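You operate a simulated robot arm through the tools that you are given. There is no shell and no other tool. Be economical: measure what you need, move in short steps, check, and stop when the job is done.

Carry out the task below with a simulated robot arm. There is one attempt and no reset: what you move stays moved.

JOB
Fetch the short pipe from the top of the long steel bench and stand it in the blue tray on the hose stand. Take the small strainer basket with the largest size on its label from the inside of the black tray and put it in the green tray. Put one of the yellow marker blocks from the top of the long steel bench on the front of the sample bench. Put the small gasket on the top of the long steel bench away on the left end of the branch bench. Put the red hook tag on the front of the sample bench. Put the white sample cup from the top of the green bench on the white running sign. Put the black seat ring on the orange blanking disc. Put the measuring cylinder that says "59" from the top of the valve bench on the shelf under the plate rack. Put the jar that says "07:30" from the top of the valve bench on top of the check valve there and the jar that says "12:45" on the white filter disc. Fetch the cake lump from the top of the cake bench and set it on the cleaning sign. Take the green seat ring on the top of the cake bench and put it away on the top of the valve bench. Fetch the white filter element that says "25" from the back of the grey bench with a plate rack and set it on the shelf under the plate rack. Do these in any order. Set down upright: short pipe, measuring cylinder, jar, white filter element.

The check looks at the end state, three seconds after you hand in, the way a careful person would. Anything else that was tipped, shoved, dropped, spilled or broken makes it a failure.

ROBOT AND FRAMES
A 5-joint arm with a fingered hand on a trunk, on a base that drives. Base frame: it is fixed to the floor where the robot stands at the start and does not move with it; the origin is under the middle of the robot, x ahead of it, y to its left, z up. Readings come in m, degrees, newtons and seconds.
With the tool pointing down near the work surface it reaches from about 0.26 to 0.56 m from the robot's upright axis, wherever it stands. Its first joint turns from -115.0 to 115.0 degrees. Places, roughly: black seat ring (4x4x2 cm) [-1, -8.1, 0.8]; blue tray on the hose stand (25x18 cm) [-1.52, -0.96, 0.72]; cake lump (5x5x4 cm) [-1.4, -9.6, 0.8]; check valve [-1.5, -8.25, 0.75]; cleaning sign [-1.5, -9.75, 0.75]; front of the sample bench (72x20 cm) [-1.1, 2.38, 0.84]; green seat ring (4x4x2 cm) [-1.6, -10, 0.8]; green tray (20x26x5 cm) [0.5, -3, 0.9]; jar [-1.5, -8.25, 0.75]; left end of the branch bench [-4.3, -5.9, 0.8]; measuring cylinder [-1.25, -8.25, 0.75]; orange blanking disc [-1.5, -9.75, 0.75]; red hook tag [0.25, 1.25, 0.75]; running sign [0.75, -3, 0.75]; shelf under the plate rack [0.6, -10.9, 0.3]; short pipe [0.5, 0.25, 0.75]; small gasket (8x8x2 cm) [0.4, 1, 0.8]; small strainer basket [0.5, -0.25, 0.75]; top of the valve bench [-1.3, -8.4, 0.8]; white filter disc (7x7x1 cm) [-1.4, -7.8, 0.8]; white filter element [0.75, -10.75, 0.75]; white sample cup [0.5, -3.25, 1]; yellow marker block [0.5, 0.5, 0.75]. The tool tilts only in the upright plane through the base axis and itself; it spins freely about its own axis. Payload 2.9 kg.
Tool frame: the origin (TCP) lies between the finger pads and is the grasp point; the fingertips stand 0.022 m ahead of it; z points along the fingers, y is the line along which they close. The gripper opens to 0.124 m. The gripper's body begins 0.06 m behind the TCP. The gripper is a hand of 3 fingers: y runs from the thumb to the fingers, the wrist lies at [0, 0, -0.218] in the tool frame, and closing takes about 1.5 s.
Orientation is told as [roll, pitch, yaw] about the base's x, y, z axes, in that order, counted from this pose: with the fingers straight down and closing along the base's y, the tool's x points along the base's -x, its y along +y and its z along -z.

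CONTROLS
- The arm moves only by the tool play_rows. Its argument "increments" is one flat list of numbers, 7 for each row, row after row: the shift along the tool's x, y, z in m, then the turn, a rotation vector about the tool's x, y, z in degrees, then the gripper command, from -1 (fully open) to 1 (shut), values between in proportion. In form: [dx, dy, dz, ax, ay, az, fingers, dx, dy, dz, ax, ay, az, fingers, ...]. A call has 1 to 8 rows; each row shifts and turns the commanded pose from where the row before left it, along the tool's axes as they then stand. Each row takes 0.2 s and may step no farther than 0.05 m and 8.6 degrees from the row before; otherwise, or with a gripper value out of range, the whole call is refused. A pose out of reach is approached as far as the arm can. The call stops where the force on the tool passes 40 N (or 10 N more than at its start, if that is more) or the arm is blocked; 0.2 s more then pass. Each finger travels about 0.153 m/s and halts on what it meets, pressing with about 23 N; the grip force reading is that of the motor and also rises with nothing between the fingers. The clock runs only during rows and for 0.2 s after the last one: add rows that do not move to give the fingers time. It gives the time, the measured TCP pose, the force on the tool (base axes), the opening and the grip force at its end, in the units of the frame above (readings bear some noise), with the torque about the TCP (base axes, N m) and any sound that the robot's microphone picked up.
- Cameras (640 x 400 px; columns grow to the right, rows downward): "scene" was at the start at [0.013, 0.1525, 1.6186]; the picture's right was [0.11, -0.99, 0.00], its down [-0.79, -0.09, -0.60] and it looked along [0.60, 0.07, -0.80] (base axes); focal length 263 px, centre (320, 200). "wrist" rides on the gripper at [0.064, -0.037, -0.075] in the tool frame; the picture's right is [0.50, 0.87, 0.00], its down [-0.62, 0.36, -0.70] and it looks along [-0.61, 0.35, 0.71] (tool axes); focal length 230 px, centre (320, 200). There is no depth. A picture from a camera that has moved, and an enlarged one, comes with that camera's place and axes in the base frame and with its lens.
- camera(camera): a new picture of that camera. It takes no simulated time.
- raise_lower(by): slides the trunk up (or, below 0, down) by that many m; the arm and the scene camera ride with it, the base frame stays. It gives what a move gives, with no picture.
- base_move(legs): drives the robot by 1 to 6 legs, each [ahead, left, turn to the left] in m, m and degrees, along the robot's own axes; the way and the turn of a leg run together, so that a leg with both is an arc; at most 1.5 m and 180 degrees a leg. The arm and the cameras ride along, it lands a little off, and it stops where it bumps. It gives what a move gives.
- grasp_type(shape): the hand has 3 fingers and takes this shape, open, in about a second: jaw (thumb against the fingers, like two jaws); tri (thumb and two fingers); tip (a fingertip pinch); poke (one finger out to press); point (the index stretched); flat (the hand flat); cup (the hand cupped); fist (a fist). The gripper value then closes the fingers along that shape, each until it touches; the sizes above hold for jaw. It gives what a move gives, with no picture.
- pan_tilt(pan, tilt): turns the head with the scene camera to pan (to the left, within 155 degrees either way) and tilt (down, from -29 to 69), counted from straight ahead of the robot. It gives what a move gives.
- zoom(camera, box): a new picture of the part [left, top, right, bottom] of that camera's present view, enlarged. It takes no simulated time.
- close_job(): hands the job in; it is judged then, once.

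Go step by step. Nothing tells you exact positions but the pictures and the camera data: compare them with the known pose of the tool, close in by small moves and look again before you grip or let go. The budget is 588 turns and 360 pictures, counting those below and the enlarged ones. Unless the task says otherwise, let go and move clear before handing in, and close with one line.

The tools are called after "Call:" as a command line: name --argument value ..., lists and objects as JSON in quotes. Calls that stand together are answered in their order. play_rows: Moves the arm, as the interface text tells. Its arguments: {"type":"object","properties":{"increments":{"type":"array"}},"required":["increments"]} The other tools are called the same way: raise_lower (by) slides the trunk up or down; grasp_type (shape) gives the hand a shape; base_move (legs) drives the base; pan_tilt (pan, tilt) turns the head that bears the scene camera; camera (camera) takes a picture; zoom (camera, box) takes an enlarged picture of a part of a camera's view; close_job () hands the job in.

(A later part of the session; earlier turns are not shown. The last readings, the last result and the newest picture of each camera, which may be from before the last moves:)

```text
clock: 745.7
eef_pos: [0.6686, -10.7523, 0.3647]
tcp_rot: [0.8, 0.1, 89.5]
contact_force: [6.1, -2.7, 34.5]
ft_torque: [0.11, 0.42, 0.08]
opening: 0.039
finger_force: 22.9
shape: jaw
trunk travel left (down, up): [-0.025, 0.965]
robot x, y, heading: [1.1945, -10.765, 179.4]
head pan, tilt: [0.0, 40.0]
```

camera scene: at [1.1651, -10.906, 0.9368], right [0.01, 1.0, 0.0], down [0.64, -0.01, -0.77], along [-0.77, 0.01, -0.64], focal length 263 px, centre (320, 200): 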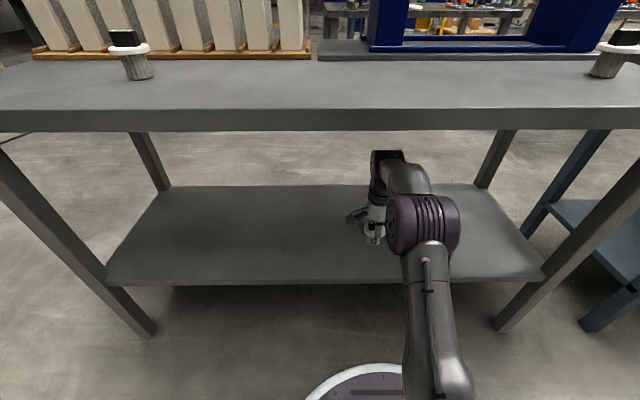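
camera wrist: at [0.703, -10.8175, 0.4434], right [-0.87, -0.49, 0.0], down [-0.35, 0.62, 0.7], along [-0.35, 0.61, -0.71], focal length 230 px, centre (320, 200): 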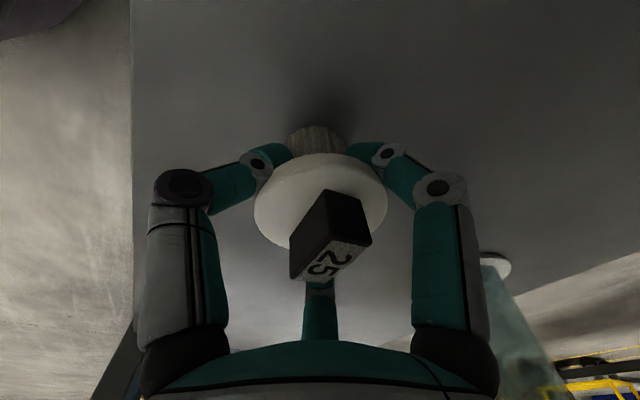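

Contact. I ease, open, and raise to clear the label block.

Call:
play_rows --increments '[0, 0, -0.002, 0, 0, 0, 1, 0, 0, -0.001, 0, 0, 0, 0.6, 0, 0, 0, 0, 0, 0, 0.2, 0, 0, 0, 0, 0, 0, -0.3, 0, 0, 0, 0, 0, 0, -0.6, 0, 0, 0, 0, 0, 0, -0.6]'

Call:
play_rows --increments '[0, 0, -0.02, 0, 0, 0, -0.6, 0, 0, -0.03, 0, 0, 0, -0.6, 0, 0, -0.03, 0, 0, 0, -0.6, 0, 0, 0, 0, 0, 0, -0.6]'

Call:
camera --camera "wrist"

Call:
zoom --camera "scene" --box '[320, 130, 480, 290]'

```text
clock: 747.1
eef_pos: [0.6679, -10.7533, 0.3646]
tcp_rot: [0.2, 0.0, 89.7]
contact_force: [0.0, 0.1, 0.3]
ft_torque: [0.01, -0.03, 0.0]
opening: 0.0989
finger_force: 0.0
shape: jaw
trunk travel left (down, up): [-0.025, 0.965]
robot x, y, heading: [1.1953, -10.7626, 179.4]
head pan, tilt: [0.0, 40.0]
```

```text
clock: 748.1
eef_pos: [0.6684, -10.7534, 0.4431]
tcp_rot: [0.4, 0.1, 89.6]
contact_force: [0.4, -0.2, -0.2]
ft_torque: [0.01, 0.02, 0.01]
opening: 0.0991
finger_force: 0.0
shape: jaw
trunk travel left (down, up): [-0.025, 0.965]
robot x, y, heading: [1.1923, -10.759, 179.5]
head pan, tilt: [0.0, 40.0]
```

```text
122 pictures are left
camera wrist: at [0.7036, -10.8176, 0.5178], right [-0.87, -0.49, 0.0], down [-0.35, 0.62, 0.7], along [-0.35, 0.61, -0.71], focal length 230 px, centre (320, 200)
```

wrist: 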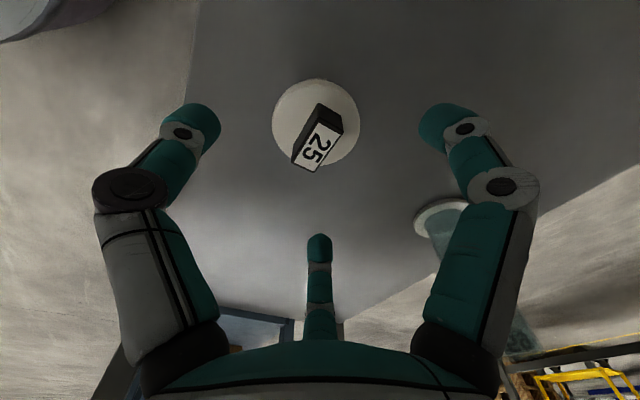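

```text
2.50 times, centred on (400, 210) of scene
camera zoom: at [1.1652, -10.906, 0.9368], right [0.01, 1.0, 0.0], down [0.64, -0.01, -0.77], along [-0.77, 0.01, -0.64], focal length 657 px, centre (120, 175)
```

zoom: 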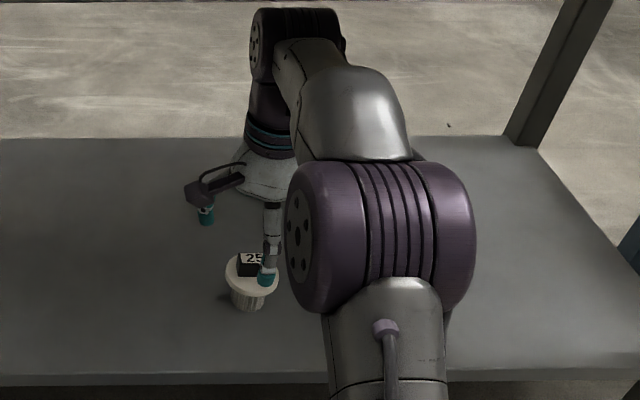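

Element 25 stands on the shelf. I back out, raise the trunk, and drive round the south side toward the cake bench.

Call:
base_move --legs '[[-0.38, 0, 0]]'

Call:
raise_lower --by 0.4

Call:
raise_lower --by 0.3

Call:
base_move --legs '[[0, 1.4, 0.6], [1.5, 0, 0], [1.1, 0, 0]]'

Call:
pan_tilt --pan -50 --tilt 22

Call:
camera --camera "scene"

```text
clock: 750.5
eef_pos: [1.0529, -10.7573, 0.4423]
tcp_rot: [0.3, 0.0, 89.6]
contact_force: [0.9, -0.1, 0.0]
ft_torque: [0.04, -0.03, 0.01]
opening: 0.0986
finger_force: 0.1
shape: jaw
trunk travel left (down, up): [-0.025, 0.965]
robot x, y, heading: [1.5784, -10.7652, 179.5]
head pan, tilt: [0.0, 40.0]
```

```text
clock: 754.4
eef_pos: [1.0535, -10.7568, 0.8426]
tcp_rot: [0.2, 0.1, 89.6]
contact_force: [0.2, 0.4, 0.3]
ft_torque: [0.02, 0.03, 0.01]
opening: 0.0989
finger_force: 0.0
shape: jaw
trunk travel left (down, up): [-0.425, 0.565]
robot x, y, heading: [1.5768, -10.7659, 179.6]
head pan, tilt: [0.0, 40.0]
```

```text
clock: 757.4
eef_pos: [1.0523, -10.7565, 1.1434]
tcp_rot: [0.3, 0.0, 89.6]
contact_force: [0.4, -0.2, 0.2]
ft_torque: [0.01, -0.01, -0.02]
opening: 0.0988
finger_force: 0.1
shape: jaw
trunk travel left (down, up): [-0.725, 0.265]
robot x, y, heading: [1.5776, -10.7684, 179.3]
head pan, tilt: [0.0, 40.0]
```

```text
clock: 776.6
eef_pos: [-1.5563, -11.9756, 1.144]
tcp_rot: [0.2, 0.0, 85.6]
contact_force: [-0.3, 0.6, 0.1]
ft_torque: [0.01, 0.01, 0.03]
opening: 0.0987
finger_force: 0.0
shape: jaw
trunk travel left (down, up): [-0.725, 0.265]
robot x, y, heading: [-1.0301, -12.0177, 175.4]
head pan, tilt: [0.0, 40.0]
```

```text
clock: 777.7
eef_pos: [-1.5557, -11.9765, 1.1425]
tcp_rot: [0.3, 0.0, 85.7]
contact_force: [0.2, -0.3, 0.7]
ft_torque: [0.01, -0.02, 0.01]
opening: 0.0991
finger_force: 0.0
shape: jaw
trunk travel left (down, up): [-0.725, 0.265]
robot x, y, heading: [-1.0318, -12.0158, 175.5]
head pan, tilt: [-50.0, 22.0]
```

```text
120 pictures are left
camera scene: at [-1.039, -12.0927, 1.665], right [0.81, 0.58, 0.0], down [0.22, -0.3, -0.93], along [-0.54, 0.75, -0.37], focal length 263 px, centre (320, 200)
```

scene: 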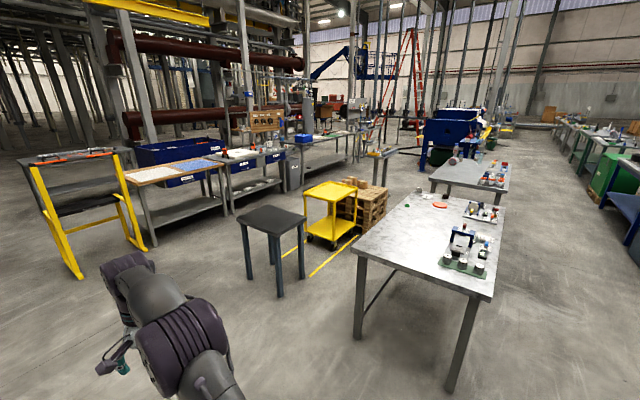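

The corridor west of the cake bench is about 0.6 m wide. I enter it from the south, facing east, sideways.

Call:
base_move --legs '[[0.92, 0, 4.5], [0, 0, 180]]'

Call:
pan_tilt --pan 50 --tilt 35

Call:
camera --camera "scene"

```text
clock: 789.9
eef_pos: [-1.4214, -11.9756, 1.1439]
tcp_rot: [0.4, 0.0, -87.7]
contact_force: [-0.2, -0.8, -0.7]
ft_torque: [-0.03, 0.0, -0.02]
opening: 0.0988
finger_force: 0.1
shape: jaw
trunk travel left (down, up): [-0.725, 0.265]
robot x, y, heading: [-1.9468, -11.9937, 2.2]
head pan, tilt: [-50.0, 22.0]
```

```text
clock: 791.7
eef_pos: [-1.4228, -11.9756, 1.1424]
tcp_rot: [0.3, -0.1, -87.7]
contact_force: [0.5, 0.1, 0.9]
ft_torque: [-0.02, 0.05, -0.02]
opening: 0.0991
finger_force: 0.0
shape: jaw
trunk travel left (down, up): [-0.725, 0.265]
robot x, y, heading: [-1.9438, -11.9936, 1.9]
head pan, tilt: [50.0, 35.0]
```

```text
119 pictures are left
camera scene: at [-1.958, -11.781, 1.6444], right [0.79, -0.61, 0.0], down [-0.35, -0.45, -0.82], along [0.5, 0.65, -0.57], focal length 263 px, centre (320, 200)
```

scene: 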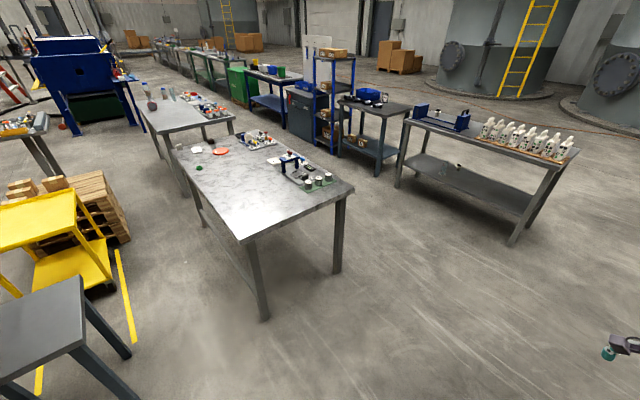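

Call:
base_move --legs '[[-0.02, 0, -2], [0, 1.4, 0]]'

Call:
pan_tilt --pan 15 --tilt 45

Call:
camera --camera "scene"

```text
clock: 799.0
eef_pos: [-1.4648, -10.5935, 1.1428]
tcp_rot: [0.3, 0.0, -87.8]
contact_force: [-0.3, -0.1, 0.2]
ft_torque: [-0.04, 0.01, 0.02]
opening: 0.0986
finger_force: 0.1
shape: jaw
trunk travel left (down, up): [-0.725, 0.265]
robot x, y, heading: [-1.9893, -10.6079, 2.0]
head pan, tilt: [50.0, 35.0]
```

```text
clock: 800.0
eef_pos: [-1.4658, -10.5935, 1.1426]
tcp_rot: [0.3, 0.0, -87.9]
contact_force: [-0.3, 0.2, -0.2]
ft_torque: [0.04, -0.01, -0.01]
opening: 0.0991
finger_force: 0.1
shape: jaw
trunk travel left (down, up): [-0.725, 0.265]
robot x, y, heading: [-1.9925, -10.6091, 1.7]
head pan, tilt: [15.0, 45.0]
```

```text
118 pictures are left
camera scene: at [-1.978, -10.4435, 1.6296], right [0.29, -0.96, 0.0], down [-0.68, -0.21, -0.71], along [0.68, 0.21, -0.71], focal length 263 px, centre (320, 200)
```

scene: 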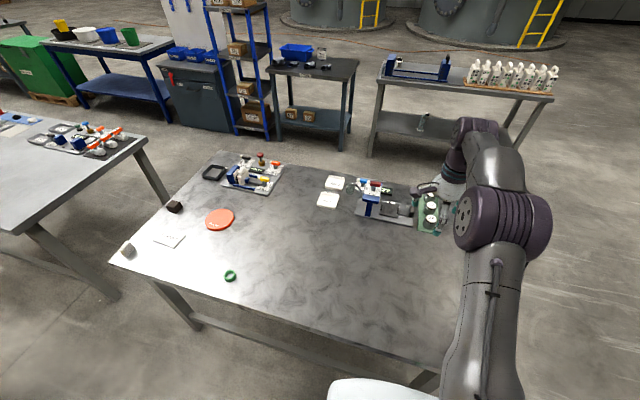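

I see the green ring (-1.62,-10.01), orange disc (-1.40,-9.83), sign (-1.557,-9.695), lump (-1.41,-9.605). I move up to the lump.

Call:
base_move --legs '[[0, 0, -1.8], [0, 0.9, 0], [0.04, 0, 0]]'

Call:
pan_tilt --pan 0 --tilt 50

Call:
camera --camera "scene"

Call:
camera --camera "wrist"

```text
clock: 805.5
eef_pos: [-1.4233, -9.7389, 1.144]
tcp_rot: [0.4, 0.0, -90.3]
contact_force: [0.8, 1.4, -1.0]
ft_torque: [0.01, 0.01, 0.03]
opening: 0.0989
finger_force: 0.0
shape: jaw
trunk travel left (down, up): [-0.725, 0.265]
robot x, y, heading: [-1.9541, -9.7342, -0.5]
head pan, tilt: [15.0, 45.0]
```

```text
clock: 806.2
eef_pos: [-1.4232, -9.7388, 1.1431]
tcp_rot: [0.4, 0.0, -90.1]
contact_force: [0.1, 0.2, 0.3]
ft_torque: [0.03, -0.02, 0.01]
opening: 0.0987
finger_force: 0.0
shape: jaw
trunk travel left (down, up): [-0.725, 0.265]
robot x, y, heading: [-1.9445, -9.7307, -0.4]
head pan, tilt: [0.0, 50.0]
```

```text
117 pictures are left
camera scene: at [-1.931, -9.5886, 1.6227], right [-0.01, -1.0, 0.0], down [-0.77, 0.01, -0.64], along [0.64, 0.0, -0.77], focal length 263 px, centre (320, 200)
```

scene: 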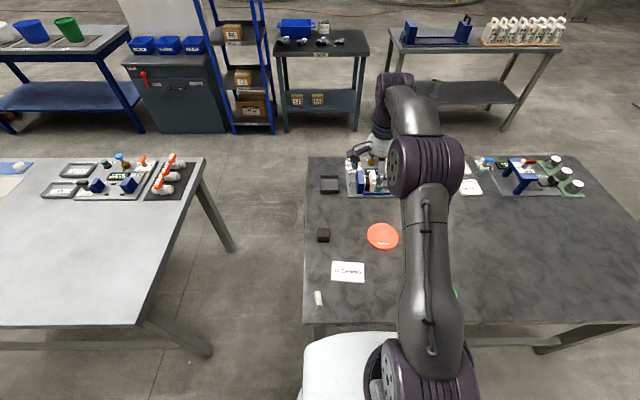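

```text
116 pictures are left
camera wrist: at [-1.4616, -9.675, 1.2177], right [0.87, 0.5, 0.01], down [0.35, -0.62, 0.7], along [0.35, -0.61, -0.71], focal length 230 px, centre (320, 200)
```

wrist: 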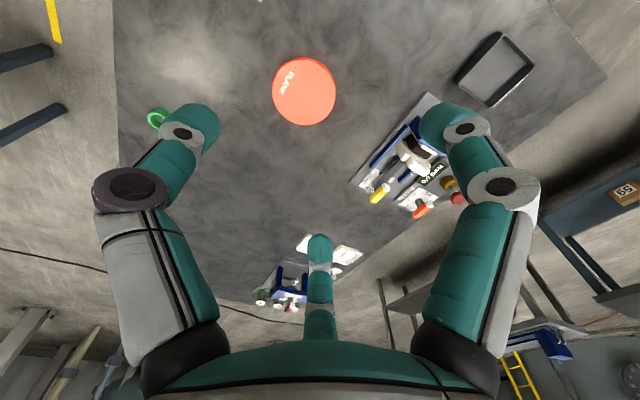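

Call:
base_move --legs '[[0, 0.08, 0.4]]'

Call:
play_rows --increments '[0.03, 0.003, 0.035, 0, 0, 0, -0.6, 0.03, 0.003, 0.035, 0, 0, 0, -0.6, 0, 0, 0.045, 0, 0, 0, -0.6, 0, 0, 0.04, 0, 0, 0, -0.6, 0, 0, 0, 0, 0, 0, -0.6]'

Call:
camera --camera "wrist"

Call:
zoom --camera "scene" --box '[290, 190, 450, 320]'

```text
clock: 807.3
eef_pos: [-1.4231, -9.653, 1.1425]
tcp_rot: [0.3, -0.1, -89.8]
contact_force: [0.9, 0.0, 0.1]
ft_torque: [0.0, -0.01, 0.0]
opening: 0.0987
finger_force: 0.0
shape: jaw
trunk travel left (down, up): [-0.725, 0.265]
robot x, y, heading: [-1.9491, -9.6548, 0.4]
head pan, tilt: [0.0, 50.0]
```

```text
clock: 808.5
eef_pos: [-1.4182, -9.5922, 0.9909]
tcp_rot: [0.3, 0.0, -89.8]
contact_force: [1.2, 0.8, 0.7]
ft_torque: [0.01, 0.01, 0.03]
opening: 0.099
finger_force: 0.0
shape: jaw
trunk travel left (down, up): [-0.725, 0.265]
robot x, y, heading: [-1.9455, -9.6559, -0.2]
head pan, tilt: [0.0, 50.0]
```

```text
115 pictures are left
camera wrist: at [-1.4564, -9.5294, 1.064], right [0.86, 0.5, 0.01], down [0.35, -0.62, 0.7], along [0.36, -0.61, -0.71], focal length 230 px, centre (320, 200)
```

wrist: 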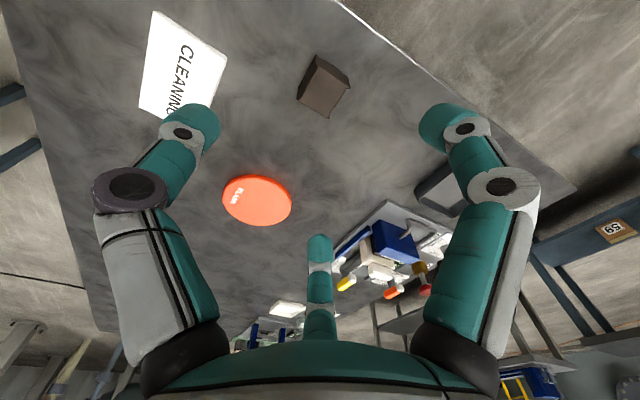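

```text
3.08 times, centred on (370, 255) of scene
camera zoom: at [-1.9318, -9.5081, 1.6227], right [0.0, -1.0, 0.0], down [-0.77, 0.0, -0.64], along [0.64, 0.0, -0.77], focal length 809 px, centre (166, 31)
```

zoom: 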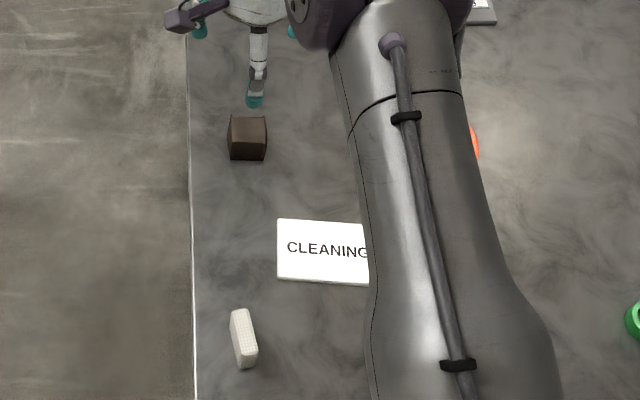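

Call:
play_rows --increments '[-0.01, 0.01, 0.04, 0, 0, 0, -0.6, 0, 0, 0.045, 0, 0, 0, -0.6, 0, 0, 0.045, 0, 0, 0, -0.6, 0, 0, 0.035, 0, 0, 0, -0.6, 0, 0, 0.017, 0, 0, 0, -0.6, 0, 0, 0, 0, 0, 0, -0.6]'

Call:
camera --camera "wrist"

```text
clock: 809.9
eef_pos: [-1.4062, -9.6048, 0.8063]
tcp_rot: [0.3, 0.0, -89.8]
contact_force: [0.0, 0.1, -0.1]
ft_torque: [0.0, 0.01, -0.01]
opening: 0.099
finger_force: 0.1
shape: jaw
trunk travel left (down, up): [-0.725, 0.265]
robot x, y, heading: [-1.947, -9.6572, -0.3]
head pan, tilt: [0.0, 50.0]
```

```text
113 pictures are left
camera wrist: at [-1.4446, -9.5413, 0.8815], right [0.86, 0.5, 0.01], down [0.35, -0.62, 0.7], along [0.36, -0.61, -0.71], focal length 230 px, centre (320, 200)
```

wrist: 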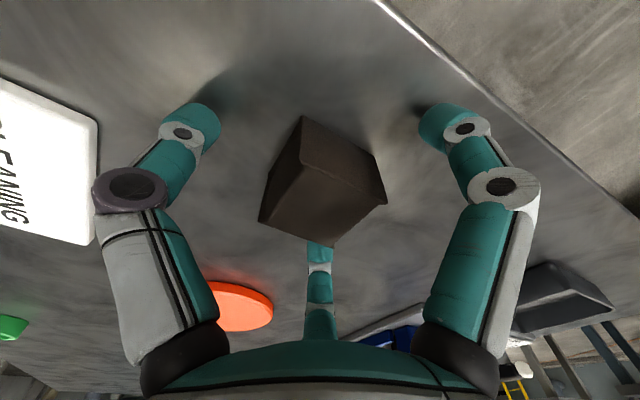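

Call:
play_rows --increments '[0, 0, 0, 0, 0, 0, -0.2, 0, 0, 0, 0, 0, 0, 0.2, 0, 0, 0, 0, 0, 0, 0.6, 0, 0, 0, 0, 0, 0, 1, 0, 0, 0, 0, 0, 0, 1, 0, 0, -0.03, 0, 0, 0, 1, 0, 0, -0.05, 0, 0, 0, 1, 0, 0, -0.05, 0, 0, 0, 1]'

Call:
camera --camera "wrist"

Call:
zoom --camera "scene" --box '[290, 190, 450, 320]'

```text
clock: 811.7
eef_pos: [-1.4067, -9.605, 0.9368]
tcp_rot: [0.3, 0.0, -89.8]
contact_force: [0.5, -0.2, -0.3]
ft_torque: [-0.04, -0.02, 0.01]
opening: 0.0431
finger_force: 23.0
shape: jaw
trunk travel left (down, up): [-0.725, 0.265]
robot x, y, heading: [-1.9508, -9.6511, 0.3]
head pan, tilt: [0.0, 50.0]
```

```text
112 pictures are left
camera wrist: at [-1.4462, -9.5401, 1.011], right [0.86, 0.5, 0.01], down [0.35, -0.62, 0.7], along [0.36, -0.61, -0.71], focal length 230 px, centre (320, 200)
```

wrist: 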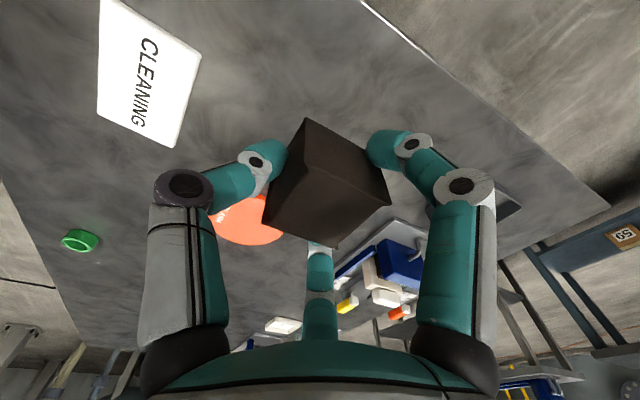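

```text
3.08 times, centred on (370, 255) of scene
camera zoom: at [-1.932, -9.5078, 1.6226], right [0.0, -1.0, 0.0], down [-0.77, 0.0, -0.64], along [0.64, 0.0, -0.77], focal length 809 px, centre (166, 31)
```

zoom: 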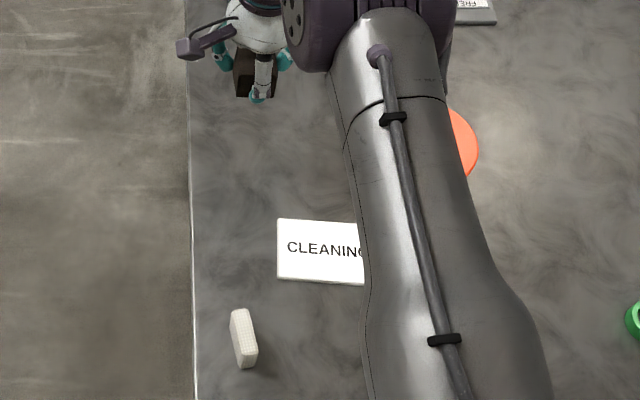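

Call:
play_rows --increments '[-0.019, -0.035, 0, 0, 0, 0, 1, -0.019, -0.035, 0, 0, 0, 0, 1, -0.019, -0.035, 0, 0, 0, 0, 1, -0.018, -0.034, 0, 0, 0, 0, 1, 0, 0, 0.03, 0, 0, 0, 1, 0, 0, 0, 0, 0, 0, 1]'

Call:
camera --camera "wrist"

Call:
zoom --camera "scene" --box '[290, 190, 450, 320]'

```text
clock: 813.1
eef_pos: [-1.5442, -9.6801, 0.9042]
tcp_rot: [0.4, 0.0, -89.9]
contact_force: [0.4, 0.4, -1.5]
ft_torque: [-0.04, -0.01, -0.02]
opening: 0.0428
finger_force: 23.3
shape: jaw
trunk travel left (down, up): [-0.725, 0.265]
robot x, y, heading: [-1.945, -9.6526, 0.1]
head pan, tilt: [0.0, 50.0]
```

```text
110 pictures are left
camera wrist: at [-1.583, -9.6164, 0.9798], right [0.86, 0.5, 0.01], down [0.35, -0.62, 0.7], along [0.36, -0.61, -0.71], focal length 230 px, centre (320, 200)
```

wrist: 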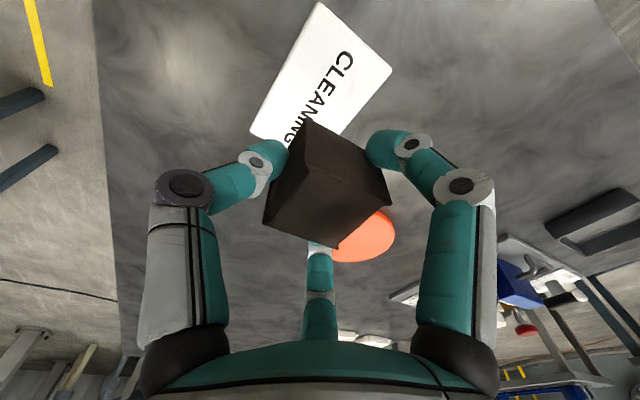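

```text
3.08 times, centred on (370, 255) of scene
camera zoom: at [-1.9324, -9.508, 1.6227], right [0.0, -1.0, 0.0], down [-0.77, 0.0, -0.64], along [0.64, 0.0, -0.77], focal length 809 px, centre (166, 31)
```

zoom: 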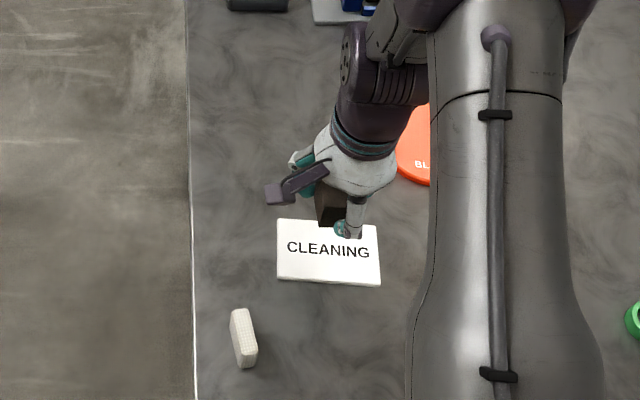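

Call:
play_rows --increments '[-0.003, -0.004, 0.04, 0, 0, 0, 1, 0, 0, 0.035, 0, 0, 0, 1, 0, 0, 0.006, 0, 0, 0, 1, 0, 0, 0.004, 0, 0, 0, 1, 0, 0, 0.002, 0, 0, 0, 1, 0, 0, 0.002, 0, 0, 0, 1]'

```text
clock: 814.5
eef_pos: [-1.5489, -9.6828, 0.8155]
tcp_rot: [0.3, 0.0, -89.8]
contact_force: [0.2, 0.0, 4.7]
ft_torque: [0.06, -0.07, -0.02]
opening: 0.0429
finger_force: 23.3
shape: jaw
trunk travel left (down, up): [-0.725, 0.265]
robot x, y, heading: [-1.9498, -9.649, -0.0]
head pan, tilt: [0.0, 50.0]
```

Call:
play_rows --increments '[0, 0, 0, 0, 0, 0, 0.5, 0, 0, 0, 0, 0, 0, 0.1, 0, 0, 0, 0, 0, 0, -0.4, 0, 0, 0, 0, 0, 0, -0.5, 0, 0, -0.03, 0, 0, 0, -0.5, 0, 0, -0.05, 0, 0, 0, -0.5, 0, 0, -0.05, 0, 0, 0, -0.5, 0, 0, -0.05, 0, 0, 0, -0.5]'

Call:
camera --camera "wrist"

Call:
zoom --camera "scene" --box '[290, 190, 450, 320]'

```text
clock: 816.3
eef_pos: [-1.5486, -9.6805, 0.9952]
tcp_rot: [0.3, 0.1, -89.8]
contact_force: [0.3, 0.2, -0.2]
ft_torque: [0.02, 0.0, 0.0]
opening: 0.0925
finger_force: 0.0
shape: jaw
trunk travel left (down, up): [-0.725, 0.265]
robot x, y, heading: [-1.9457, -9.6502, -0.1]
head pan, tilt: [0.0, 50.0]
```

```text
108 pictures are left
camera wrist: at [-1.5886, -9.6176, 1.0711], right [0.86, 0.5, 0.0], down [0.35, -0.62, 0.7], along [0.36, -0.61, -0.71], focal length 230 px, centre (320, 200)
```

wrist: 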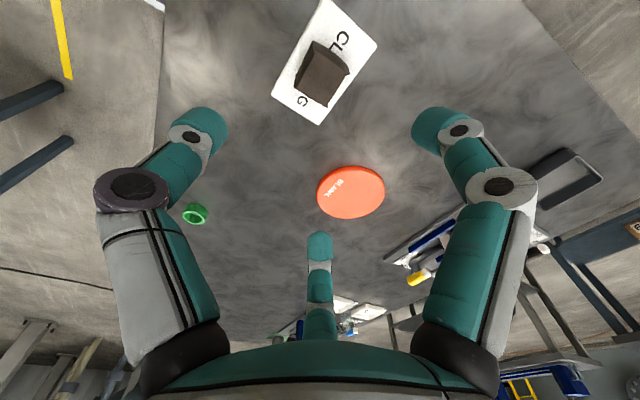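

```text
3.08 times, centred on (370, 255) of scene
camera zoom: at [-1.9328, -9.5078, 1.6226], right [0.0, -1.0, 0.0], down [-0.77, 0.0, -0.64], along [0.64, 0.0, -0.77], focal length 809 px, centre (166, 31)
```

zoom: 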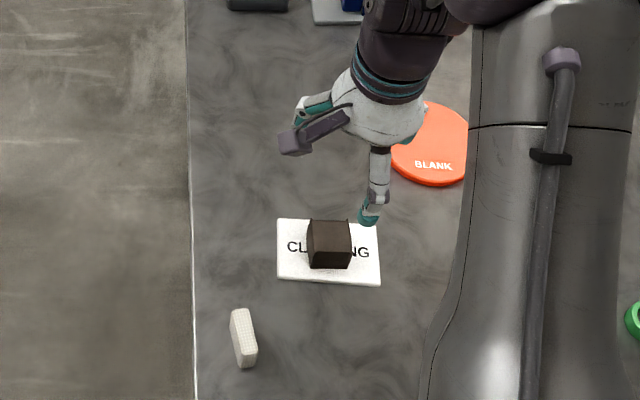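

Lump is on the sign. Now the green ring: I shift right (south) to it.

Call:
base_move --legs '[[-0.03, -0.36, 0]]'

Call:
play_rows --increments '[0.018, -0.025, 0.02, 0, 0, 0, -0.5, 0.01, -0.025, 0.03, 0, 0, 0, -0.5, 0, 0, 0, 0, 0, 0, -0.3]'

Call:
camera --camera "wrist"

Call:
zoom --camera "scene" --box '[270, 190, 430, 320]'

```text
clock: 818.6
eef_pos: [-1.5801, -10.0436, 0.9967]
tcp_rot: [0.3, 0.0, -90.3]
contact_force: [-0.5, -0.4, -0.9]
ft_torque: [-0.01, -0.02, 0.02]
opening: 0.0928
finger_force: 0.2
shape: jaw
trunk travel left (down, up): [-0.725, 0.265]
robot x, y, heading: [-1.9799, -10.014, -0.4]
head pan, tilt: [0.0, 50.0]
```

```text
clock: 819.4
eef_pos: [-1.6299, -10.0158, 0.9466]
tcp_rot: [0.4, 0.0, -90.2]
contact_force: [0.4, 0.8, 1.0]
ft_torque: [0.03, 0.01, 0.0]
opening: 0.081
finger_force: 0.1
shape: jaw
trunk travel left (down, up): [-0.725, 0.265]
robot x, y, heading: [-1.981, -10.0116, -0.7]
head pan, tilt: [0.0, 50.0]
```

```text
106 pictures are left
camera wrist: at [-1.6675, -9.953, 1.0207], right [0.87, 0.5, 0.01], down [0.35, -0.62, 0.7], along [0.35, -0.61, -0.71], focal length 230 px, centre (320, 200)
```

wrist: 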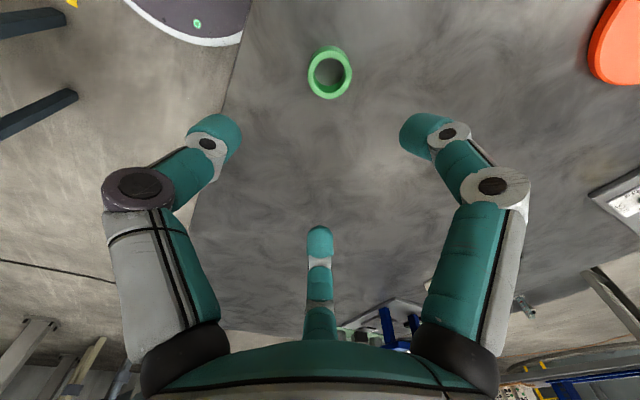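

```text
3.08 times, centred on (350, 255) of scene
camera zoom: at [-1.9622, -9.8685, 1.6227], right [-0.01, -1.0, 0.0], down [-0.77, 0.01, -0.64], along [0.64, 0.0, -0.77], focal length 809 px, centre (228, 31)
```

zoom: 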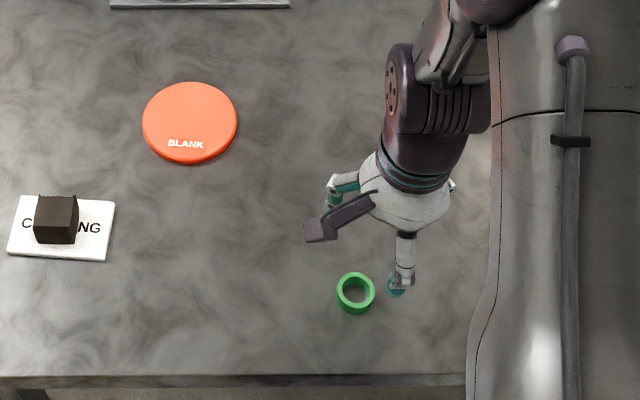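

Call:
play_rows --increments '[0.015, -0.001, 0.035, 0, 0, 0, -0.3, 0, 0, 0.04, 0, 0, 0, -0.3, 0, 0, 0.04, 0, 0, 0, -0.3, 0, 0, 0.026, 0, 0, 0, -0.3, 0, 0, 0, 0, 0, 0, -0.3]'

Call:
camera --camera "wrist"

```text
clock: 820.6
eef_pos: [-1.6325, -10.0002, 0.8052]
tcp_rot: [0.4, 0.0, -90.3]
contact_force: [-0.3, -0.1, 0.5]
ft_torque: [0.01, 0.02, 0.0]
opening: 0.081
finger_force: 0.0
shape: jaw
trunk travel left (down, up): [-0.725, 0.265]
robot x, y, heading: [-1.9793, -10.0161, -0.2]
head pan, tilt: [0.0, 50.0]
```

```text
104 pictures are left
camera wrist: at [-1.6694, -9.9375, 0.8792], right [0.87, 0.5, 0.01], down [0.35, -0.62, 0.7], along [0.35, -0.61, -0.71], focal length 230 px, centre (320, 200)
```

wrist: 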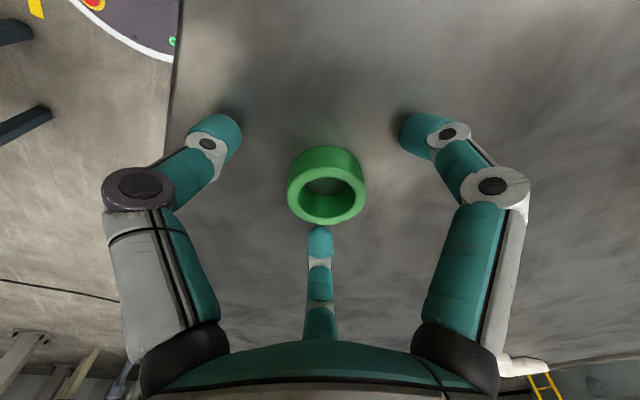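

Call:
play_rows --increments '[0, 0, 0, 0, 0, 0, 0.1, 0, 0, 0, 0, 0, 0, 0.4, 0, 0, 0, 0, 0, 0, 0.7, 0, 0, 0, 0, 0, 0, 1, 0, 0, 0, 0, 0, 0, 1, 0, 0, -0.03, 0, 0, 0, 1, 0, 0, -0.05, 0, 0, 0, 1, 0, 0, -0.05, 0, 0, 0, 1]'

Call:
camera --camera "wrist"

```text
clock: 822.4
eef_pos: [-1.6317, -10.0013, 0.9362]
tcp_rot: [0.3, 0.0, -90.2]
contact_force: [0.0, 0.2, -0.4]
ft_torque: [-0.02, 0.01, 0.0]
opening: 0.0289
finger_force: 22.4
shape: jaw
trunk travel left (down, up): [-0.725, 0.265]
robot x, y, heading: [-1.9796, -10.0111, -0.2]
head pan, tilt: [0.0, 50.0]
```

```text
103 pictures are left
camera wrist: at [-1.6695, -9.9384, 1.0109], right [0.87, 0.5, 0.01], down [0.35, -0.62, 0.7], along [0.35, -0.61, -0.71], focal length 230 px, centre (320, 200)
```

wrist: 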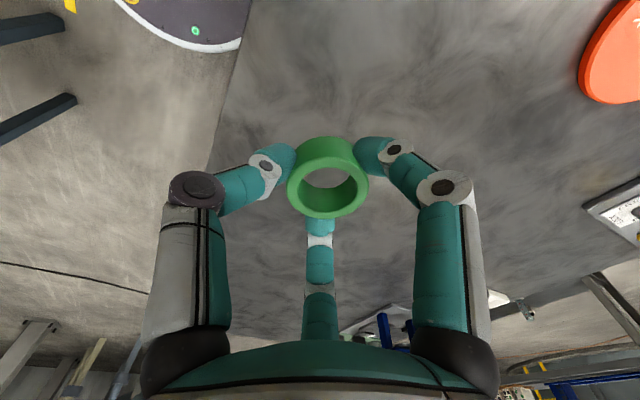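

Call:
play_rows --increments '[0, 0, -0.05, 0, 0, 0, 1, 0, 0, -0.05, 0, 0, 0, 1, 0, 0, -0.05, 0, 0, 0, 1]'

Call:
base_move --legs '[[0.025, 0.7, 0.2]]'

Call:
pan_tilt --pan 60 --tilt 50

Call:
camera --camera "scene"

```text
clock: 823.2
eef_pos: [-1.633, -9.9995, 1.0865]
tcp_rot: [0.4, 0.0, -90.1]
contact_force: [-0.1, 0.4, -0.2]
ft_torque: [0.01, -0.03, 0.02]
opening: 0.0287
finger_force: 22.9
shape: jaw
trunk travel left (down, up): [-0.725, 0.265]
robot x, y, heading: [-1.9779, -10.0115, -0.6]
head pan, tilt: [0.0, 50.0]
```

```text
clock: 827.1
eef_pos: [-1.5948, -9.2977, 1.0866]
tcp_rot: [0.2, -0.1, -91.3]
contact_force: [0.8, -0.7, -0.2]
ft_torque: [-0.01, -0.01, 0.0]
opening: 0.0289
finger_force: 24.3
shape: jaw
trunk travel left (down, up): [-0.725, 0.265]
robot x, y, heading: [-1.9419, -9.3041, -1.4]
head pan, tilt: [0.0, 50.0]
```

```text
clock: 828.4
eef_pos: [-1.5939, -9.2968, 1.0852]
tcp_rot: [0.3, 0.0, -91.3]
contact_force: [-0.1, -1.0, -0.3]
ft_torque: [-0.02, -0.02, -0.01]
opening: 0.0285
finger_force: 23.0
shape: jaw
trunk travel left (down, up): [-0.725, 0.265]
robot x, y, heading: [-1.9415, -9.3016, -1.6]
head pan, tilt: [60.0, 50.0]
```

```text
102 pictures are left
camera scene: at [-1.9581, -9.0934, 1.6227], right [0.85, -0.52, 0.0], down [-0.4, -0.65, -0.64], along [0.34, 0.55, -0.77], focal length 263 px, centre (320, 200)
```

scene: 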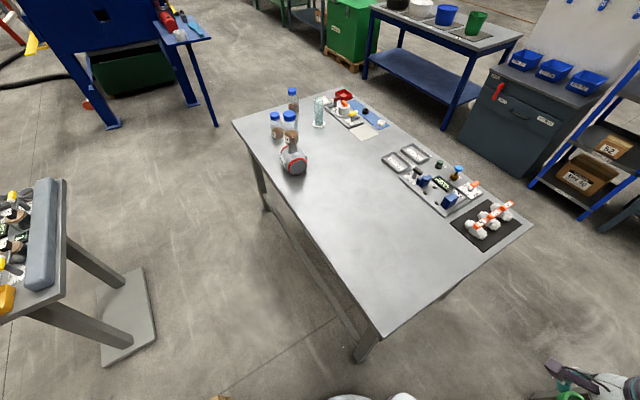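

Call:
base_move --legs '[[0, 0.5, 1.5]]'

Call:
pan_tilt --pan 0 --tilt 50

Call:
camera --camera "scene"

```text
clock: 831.3
eef_pos: [-1.5908, -8.7872, 1.0862]
tcp_rot: [0.3, 0.0, -89.4]
contact_force: [-0.5, 0.9, -1.7]
ft_torque: [-0.03, -0.02, -0.02]
opening: 0.0285
finger_force: 23.1
shape: jaw
trunk travel left (down, up): [-0.725, 0.265]
robot x, y, heading: [-1.9381, -8.8028, 0.4]
head pan, tilt: [60.0, 50.0]
```

```text
clock: 832.6
eef_pos: [-1.5895, -8.7873, 1.0857]
tcp_rot: [0.4, 0.1, -89.4]
contact_force: [0.1, -0.3, 0.4]
ft_torque: [-0.01, 0.01, 0.02]
opening: 0.0288
finger_force: 23.0
shape: jaw
trunk travel left (down, up): [-0.725, 0.265]
robot x, y, heading: [-1.9361, -8.804, 0.3]
head pan, tilt: [0.0, 50.0]
```

```text
101 pictures are left
camera scene: at [-1.921, -8.6609, 1.6227], right [0.01, -1.0, 0.0], down [-0.77, -0.01, -0.64], along [0.64, 0.0, -0.77], focal length 263 px, centre (320, 200)
```

scene: 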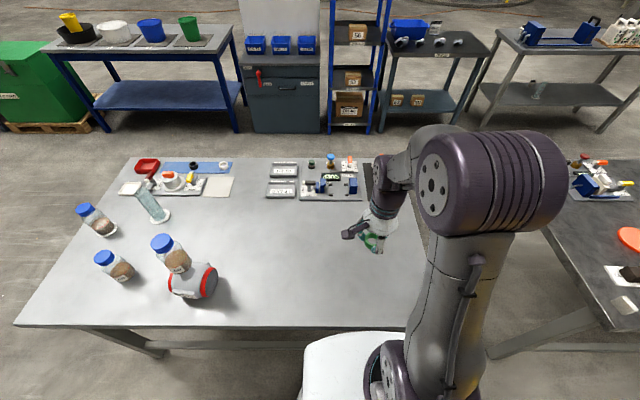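

Free space below. I lower the ring onto the valve bench.

Call:
play_rows --increments '[0, 0, 0.05, 0, 0, 0, 1, 0, 0, 0.05, 0, 0, 0, 1, 0, 0, 0.05, 0, 0, 0, 1, 0, 0, 0.05, 0, 0, 0, 1, 0, 0, 0.05, 0, 0, 0, 1, 0, 0, 0.018, 0, 0, 0, 1, 0, 0, 0, 0, 0, 0, 1]'

Call:
play_rows --increments '[0, 0, 0.003, 0, 0, 0, 1, 0, 0, 0.003, 0, 0, 0, 1, 0, 0, 0.003, 0, 0, 0, 1, 0, 0, 0.002, 0, 0, 0, 1]'

```text
clock: 834.2
eef_pos: [-1.5906, -8.7863, 0.8185]
tcp_rot: [0.3, -0.1, -89.5]
contact_force: [-0.1, 0.0, 0.8]
ft_torque: [-0.03, 0.02, -0.02]
opening: 0.0287
finger_force: 22.5
shape: jaw
trunk travel left (down, up): [-0.725, 0.265]
robot x, y, heading: [-1.9359, -8.8042, 0.3]
head pan, tilt: [0.0, 50.0]
```

```text
clock: 835.2
eef_pos: [-1.5895, -8.7879, 0.8069]
tcp_rot: [0.3, 0.0, -89.4]
contact_force: [-0.4, 0.7, -0.5]
ft_torque: [-0.04, -0.02, -0.03]
opening: 0.0286
finger_force: 22.4
shape: jaw
trunk travel left (down, up): [-0.725, 0.265]
robot x, y, heading: [-1.9342, -8.8076, 0.4]
head pan, tilt: [0.0, 50.0]
```

Call:
play_rows --increments '[0, 0, 0.002, 0, 0, 0, 1, 0, 0, 0.002, 0, 0, 0, 1, 0, 0, 0.002, 0, 0, 0, 1]'

```text
clock: 836.0
eef_pos: [-1.5894, -8.788, 0.8022]
tcp_rot: [0.6, 0.0, -89.5]
contact_force: [1.9, -2.2, 29.2]
ft_torque: [0.12, -0.13, -0.04]
opening: 0.0305
finger_force: 23.1
shape: jaw
trunk travel left (down, up): [-0.725, 0.265]
robot x, y, heading: [-1.9373, -8.8064, 0.4]
head pan, tilt: [0.0, 50.0]
```

Call:
play_rows --increments '[0, 0, -0.002, 0, 0, 0, 1, 0, 0, 0, 0, 0, 0, 0.4, 0, 0, 0, 0, 0, 0, 0, 0, 0, 0, 0, 0, 0, -0.3, 0, 0, -0.03, 0, 0, 0, -0.3, 0, 0, -0.05, 0, 0, 0, -0.3, 0, 0, -0.05, 0, 0, 0, -0.3, 0, 0, -0.05, 0, 0, 0, -0.3]'

Call:
camera --camera "wrist"

```text
clock: 837.8
eef_pos: [-1.5905, -8.7867, 0.9859]
tcp_rot: [0.3, 0.1, -89.4]
contact_force: [-1.6, 0.0, 0.7]
ft_torque: [0.01, 0.0, 0.02]
opening: 0.0801
finger_force: 0.1
shape: jaw
trunk travel left (down, up): [-0.725, 0.265]
robot x, y, heading: [-1.9378, -8.8056, 0.5]
head pan, tilt: [0.0, 50.0]
```

```text
100 pictures are left
camera wrist: at [-1.6291, -8.7231, 1.0592], right [0.86, 0.51, 0.01], down [0.36, -0.61, 0.7], along [0.36, -0.6, -0.71], focal length 230 px, centre (320, 200)
```

wrist: 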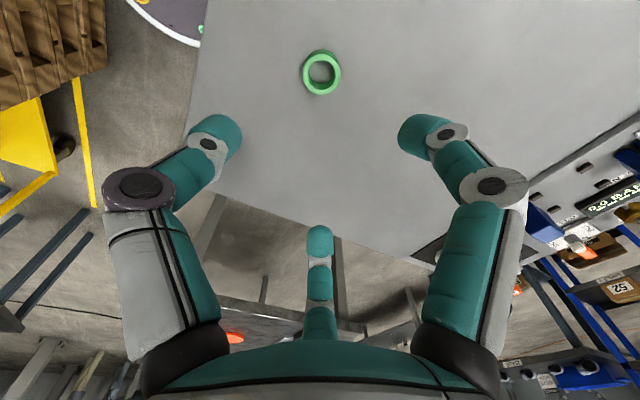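

Green ring is placed. I raise the arm above the jars and drive round the north side to the east for the black ring.

Call:
play_rows --increments '[0, 0, -0.05, 0, 0, 0, -0.3, 0, 0, -0.05, 0, 0, 0, -0.3, 0, 0, -0.05, 0, 0, 0, -0.3, 0, 0, -0.05, 0, 0, 0, -0.3, 0, 0, -0.02, 0, 0, 0, -0.3]'

Call:
base_move --legs '[[-0.02, 0.8, 0], [0, 0.82, 0], [1.35, 0, 0], [0, 0, 180], [0, 0.88, 0]]'

Call:
camera --camera "scene"

```text
clock: 839.0
eef_pos: [-1.5897, -8.7889, 1.2049]
tcp_rot: [0.3, -0.1, -89.4]
contact_force: [0.9, 0.5, -0.9]
ft_torque: [-0.02, -0.02, 0.01]
opening: 0.0801
finger_force: 0.1
shape: jaw
trunk travel left (down, up): [-0.725, 0.265]
robot x, y, heading: [-1.9384, -8.8006, 0.2]
head pan, tilt: [0.0, 50.0]
```

```text
clock: 865.3
eef_pos: [-0.9573, -8.0945, 1.204]
tcp_rot: [0.3, 0.0, 91.6]
contact_force: [-0.9, 0.1, 0.9]
ft_torque: [0.01, -0.02, 0.02]
opening: 0.0802
finger_force: 0.0
shape: jaw
trunk travel left (down, up): [-0.725, 0.265]
robot x, y, heading: [-0.608, -8.0728, -178.5]
head pan, tilt: [0.0, 50.0]
```

```text
99 pictures are left
camera scene: at [-0.6231, -8.2185, 1.6226], right [-0.02, 1.0, 0.0], down [0.77, 0.02, -0.64], along [-0.64, -0.02, -0.77], focal length 263 px, centre (320, 200)
```

scene: 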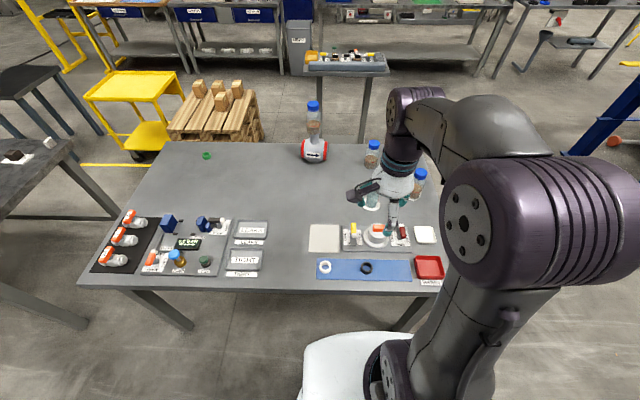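

Call:
play_rows --increments '[-0.01, 0.031, 0.03, 0, 0, 0, -0.3, -0.01, 0.031, 0.035, 0, 0, 0, -0.3, 0, 0, 0.05, 0, 0, 0, -0.3, 0, 0, 0.05, 0, 0, 0, -0.3, 0, 0, 0.05, 0, 0, 0, -0.3, 0, 0, 0.04, 0, 0, 0, -0.3, 0, 0, 0, 0, 0, 0, -0.3]'

Call:
camera --camera "wrist"

Call:
zoom --camera "scene" --box '[290, 180, 450, 300]'

```text
clock: 866.9
eef_pos: [-1.0219, -8.0753, 0.9464]
tcp_rot: [0.4, 0.0, 91.6]
contact_force: [-0.3, -0.6, 0.2]
ft_torque: [-0.01, 0.02, 0.0]
opening: 0.0804
finger_force: 0.1
shape: jaw
trunk travel left (down, up): [-0.725, 0.265]
robot x, y, heading: [-0.6098, -8.0716, -178.6]
head pan, tilt: [0.0, 50.0]
```

```text
98 pictures are left
camera wrist: at [-0.9831, -8.1384, 1.0218], right [-0.85, -0.52, 0.01], down [-0.37, 0.61, 0.7], along [-0.37, 0.6, -0.71], focal length 230 px, centre (320, 200)
```

wrist: 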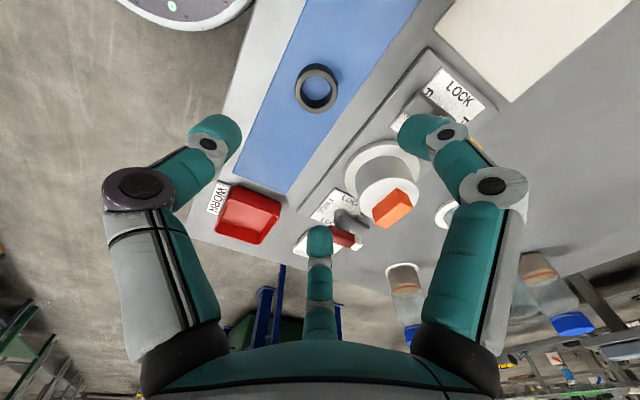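

```text
3.33 times, centred on (370, 240) of scene
camera zoom: at [-0.6226, -8.2183, 1.6227], right [-0.02, 1.0, 0.0], down [0.77, 0.02, -0.64], along [-0.64, -0.02, -0.77], focal length 876 px, centre (153, 67)
```

zoom: 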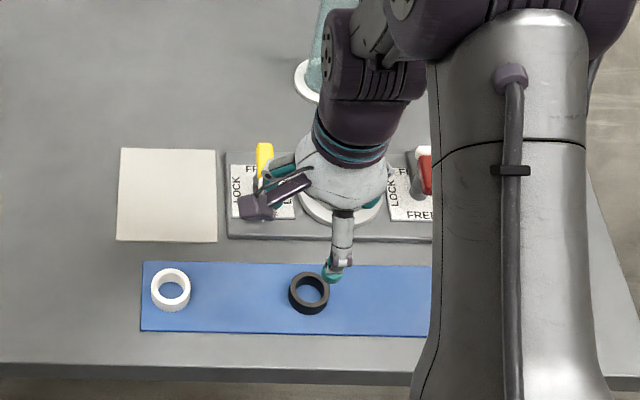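

Call:
play_rows --increments '[0, -0.004, 0.035, 0, 0, 0, -0.3, 0, 0, 0.04, 0, 0, 0, -0.2, 0, 0, 0.04, 0, 0, 0, -0.1, 0, 0, 0.023, 0, 0, 0, -0.1, 0, 0, 0, 0, 0, 0, -0.1]'

Call:
camera --camera "wrist"

```text
clock: 868.1
eef_pos: [-1.0183, -8.0775, 0.8093]
tcp_rot: [0.3, 0.0, 91.6]
contact_force: [-0.5, -0.1, -0.1]
ft_torque: [0.0, -0.04, 0.03]
opening: 0.0689
finger_force: 0.1
shape: jaw
trunk travel left (down, up): [-0.725, 0.265]
robot x, y, heading: [-0.6073, -8.072, -178.4]
head pan, tilt: [0.0, 50.0]
```

```text
96 pictures are left
camera wrist: at [-0.9801, -8.1406, 0.8844], right [-0.85, -0.52, 0.01], down [-0.37, 0.61, 0.7], along [-0.37, 0.6, -0.71], focal length 230 px, centre (320, 200)
```

wrist: 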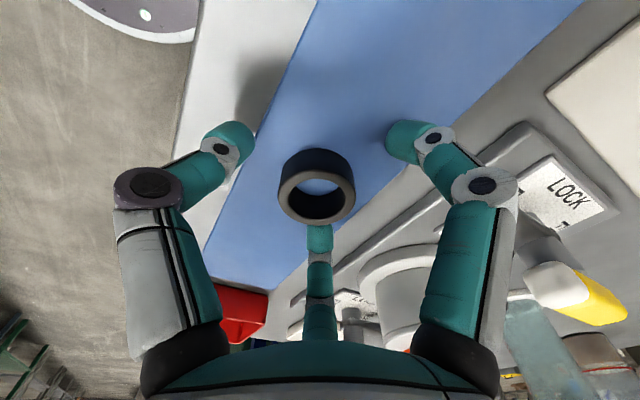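

Call:
play_rows --increments '[0, 0, 0, 0, 0, 0, 0.2, 0, 0, 0, 0, 0, 0, 0.5, 0, 0, 0, 0, 0, 0, 0.8, 0, 0, 0, 0, 0, 0, 1, 0, 0, 0, 0, 0, 0, 1, 0, 0, -0.03, 0, 0, 0, 1, 0, 0, -0.05, 0, 0, 0, 1, 0, 0, -0.05, 0, 0, 0, 1]'

Call:
camera --camera "wrist"

```text
clock: 869.9
eef_pos: [-1.0168, -8.0772, 0.9436]
tcp_rot: [0.3, 0.0, 91.6]
contact_force: [-0.1, 0.3, -0.3]
ft_torque: [-0.01, 0.04, -0.03]
opening: 0.0314
finger_force: 22.8
shape: jaw
trunk travel left (down, up): [-0.725, 0.265]
robot x, y, heading: [-0.6107, -8.0736, -178.4]
head pan, tilt: [0.0, 50.0]
```

```text
95 pictures are left
camera wrist: at [-0.9783, -8.14, 1.0176], right [-0.85, -0.52, 0.0], down [-0.37, 0.61, 0.7], along [-0.37, 0.6, -0.71], focal length 230 px, centre (320, 200)
```

wrist: 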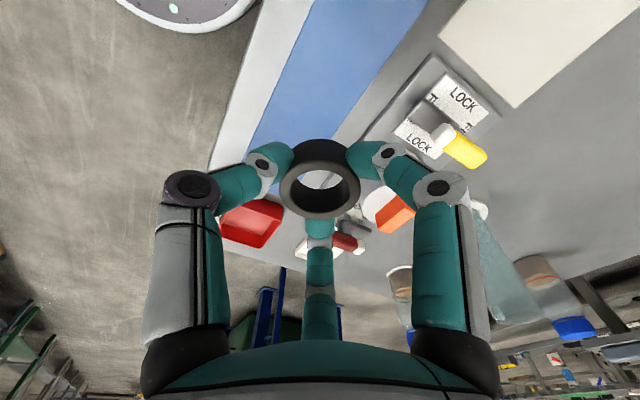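

Black ring held. I raise it and drive round north to the west corridor.

Call:
play_rows --increments '[0, 0, -0.05, 0, 0, 0, 1, 0, 0, -0.05, 0, 0, 0, 1, 0, 0, -0.05, 0, 0, 0, 1, 0, 0, -0.05, 0, 0, 0, 1, 0, 0, -0.05, 0, 0, 0, 1]'

Call:
base_move --legs '[[0, -0.88, -1.6], [0, 0, 180], [-1.34, 0, 0]]'

```text
clock: 871.1
eef_pos: [-1.0162, -8.0752, 1.192]
tcp_rot: [0.3, -0.1, 91.6]
contact_force: [-0.6, 0.8, -1.1]
ft_torque: [0.0, 0.0, 0.0]
opening: 0.0312
finger_force: 23.1
shape: jaw
trunk travel left (down, up): [-0.725, 0.265]
robot x, y, heading: [-0.6086, -8.077, -178.5]
head pan, tilt: [0.0, 50.0]
```

```text
clock: 889.5
eef_pos: [-1.5305, -7.2035, 1.1935]
tcp_rot: [0.3, 0.0, -87.8]
contact_force: [-0.2, 0.0, -0.8]
ft_torque: [-0.01, -0.03, -0.01]
opening: 0.0308
finger_force: 23.1
shape: jaw
trunk travel left (down, up): [-0.725, 0.265]
robot x, y, heading: [-1.9333, -7.2099, 2.0]
head pan, tilt: [0.0, 50.0]
```

Call:
base_move --legs '[[-0.01, 0, -2], [0, -1.3, 0]]'

Call:
base_move --legs '[[0, -0.7, 0]]'

```text
clock: 896.3
eef_pos: [-1.5359, -8.5052, 1.1938]
tcp_rot: [0.2, 0.1, -89.4]
contact_force: [-0.5, 0.0, 0.1]
ft_torque: [0.02, -0.01, -0.02]
opening: 0.0308
finger_force: 23.1
shape: jaw
trunk travel left (down, up): [-0.725, 0.265]
robot x, y, heading: [-1.9453, -8.4992, 0.4]
head pan, tilt: [0.0, 50.0]
```

```text
clock: 900.2
eef_pos: [-1.5342, -9.2065, 1.1913]
tcp_rot: [0.2, 0.0, -89.8]
contact_force: [0.6, 1.0, -0.1]
ft_torque: [0.03, 0.01, 0.0]
opening: 0.0308
finger_force: 23.3
shape: jaw
trunk travel left (down, up): [-0.725, 0.265]
robot x, y, heading: [-1.9384, -9.1985, 0.1]
head pan, tilt: [0.0, 50.0]
```

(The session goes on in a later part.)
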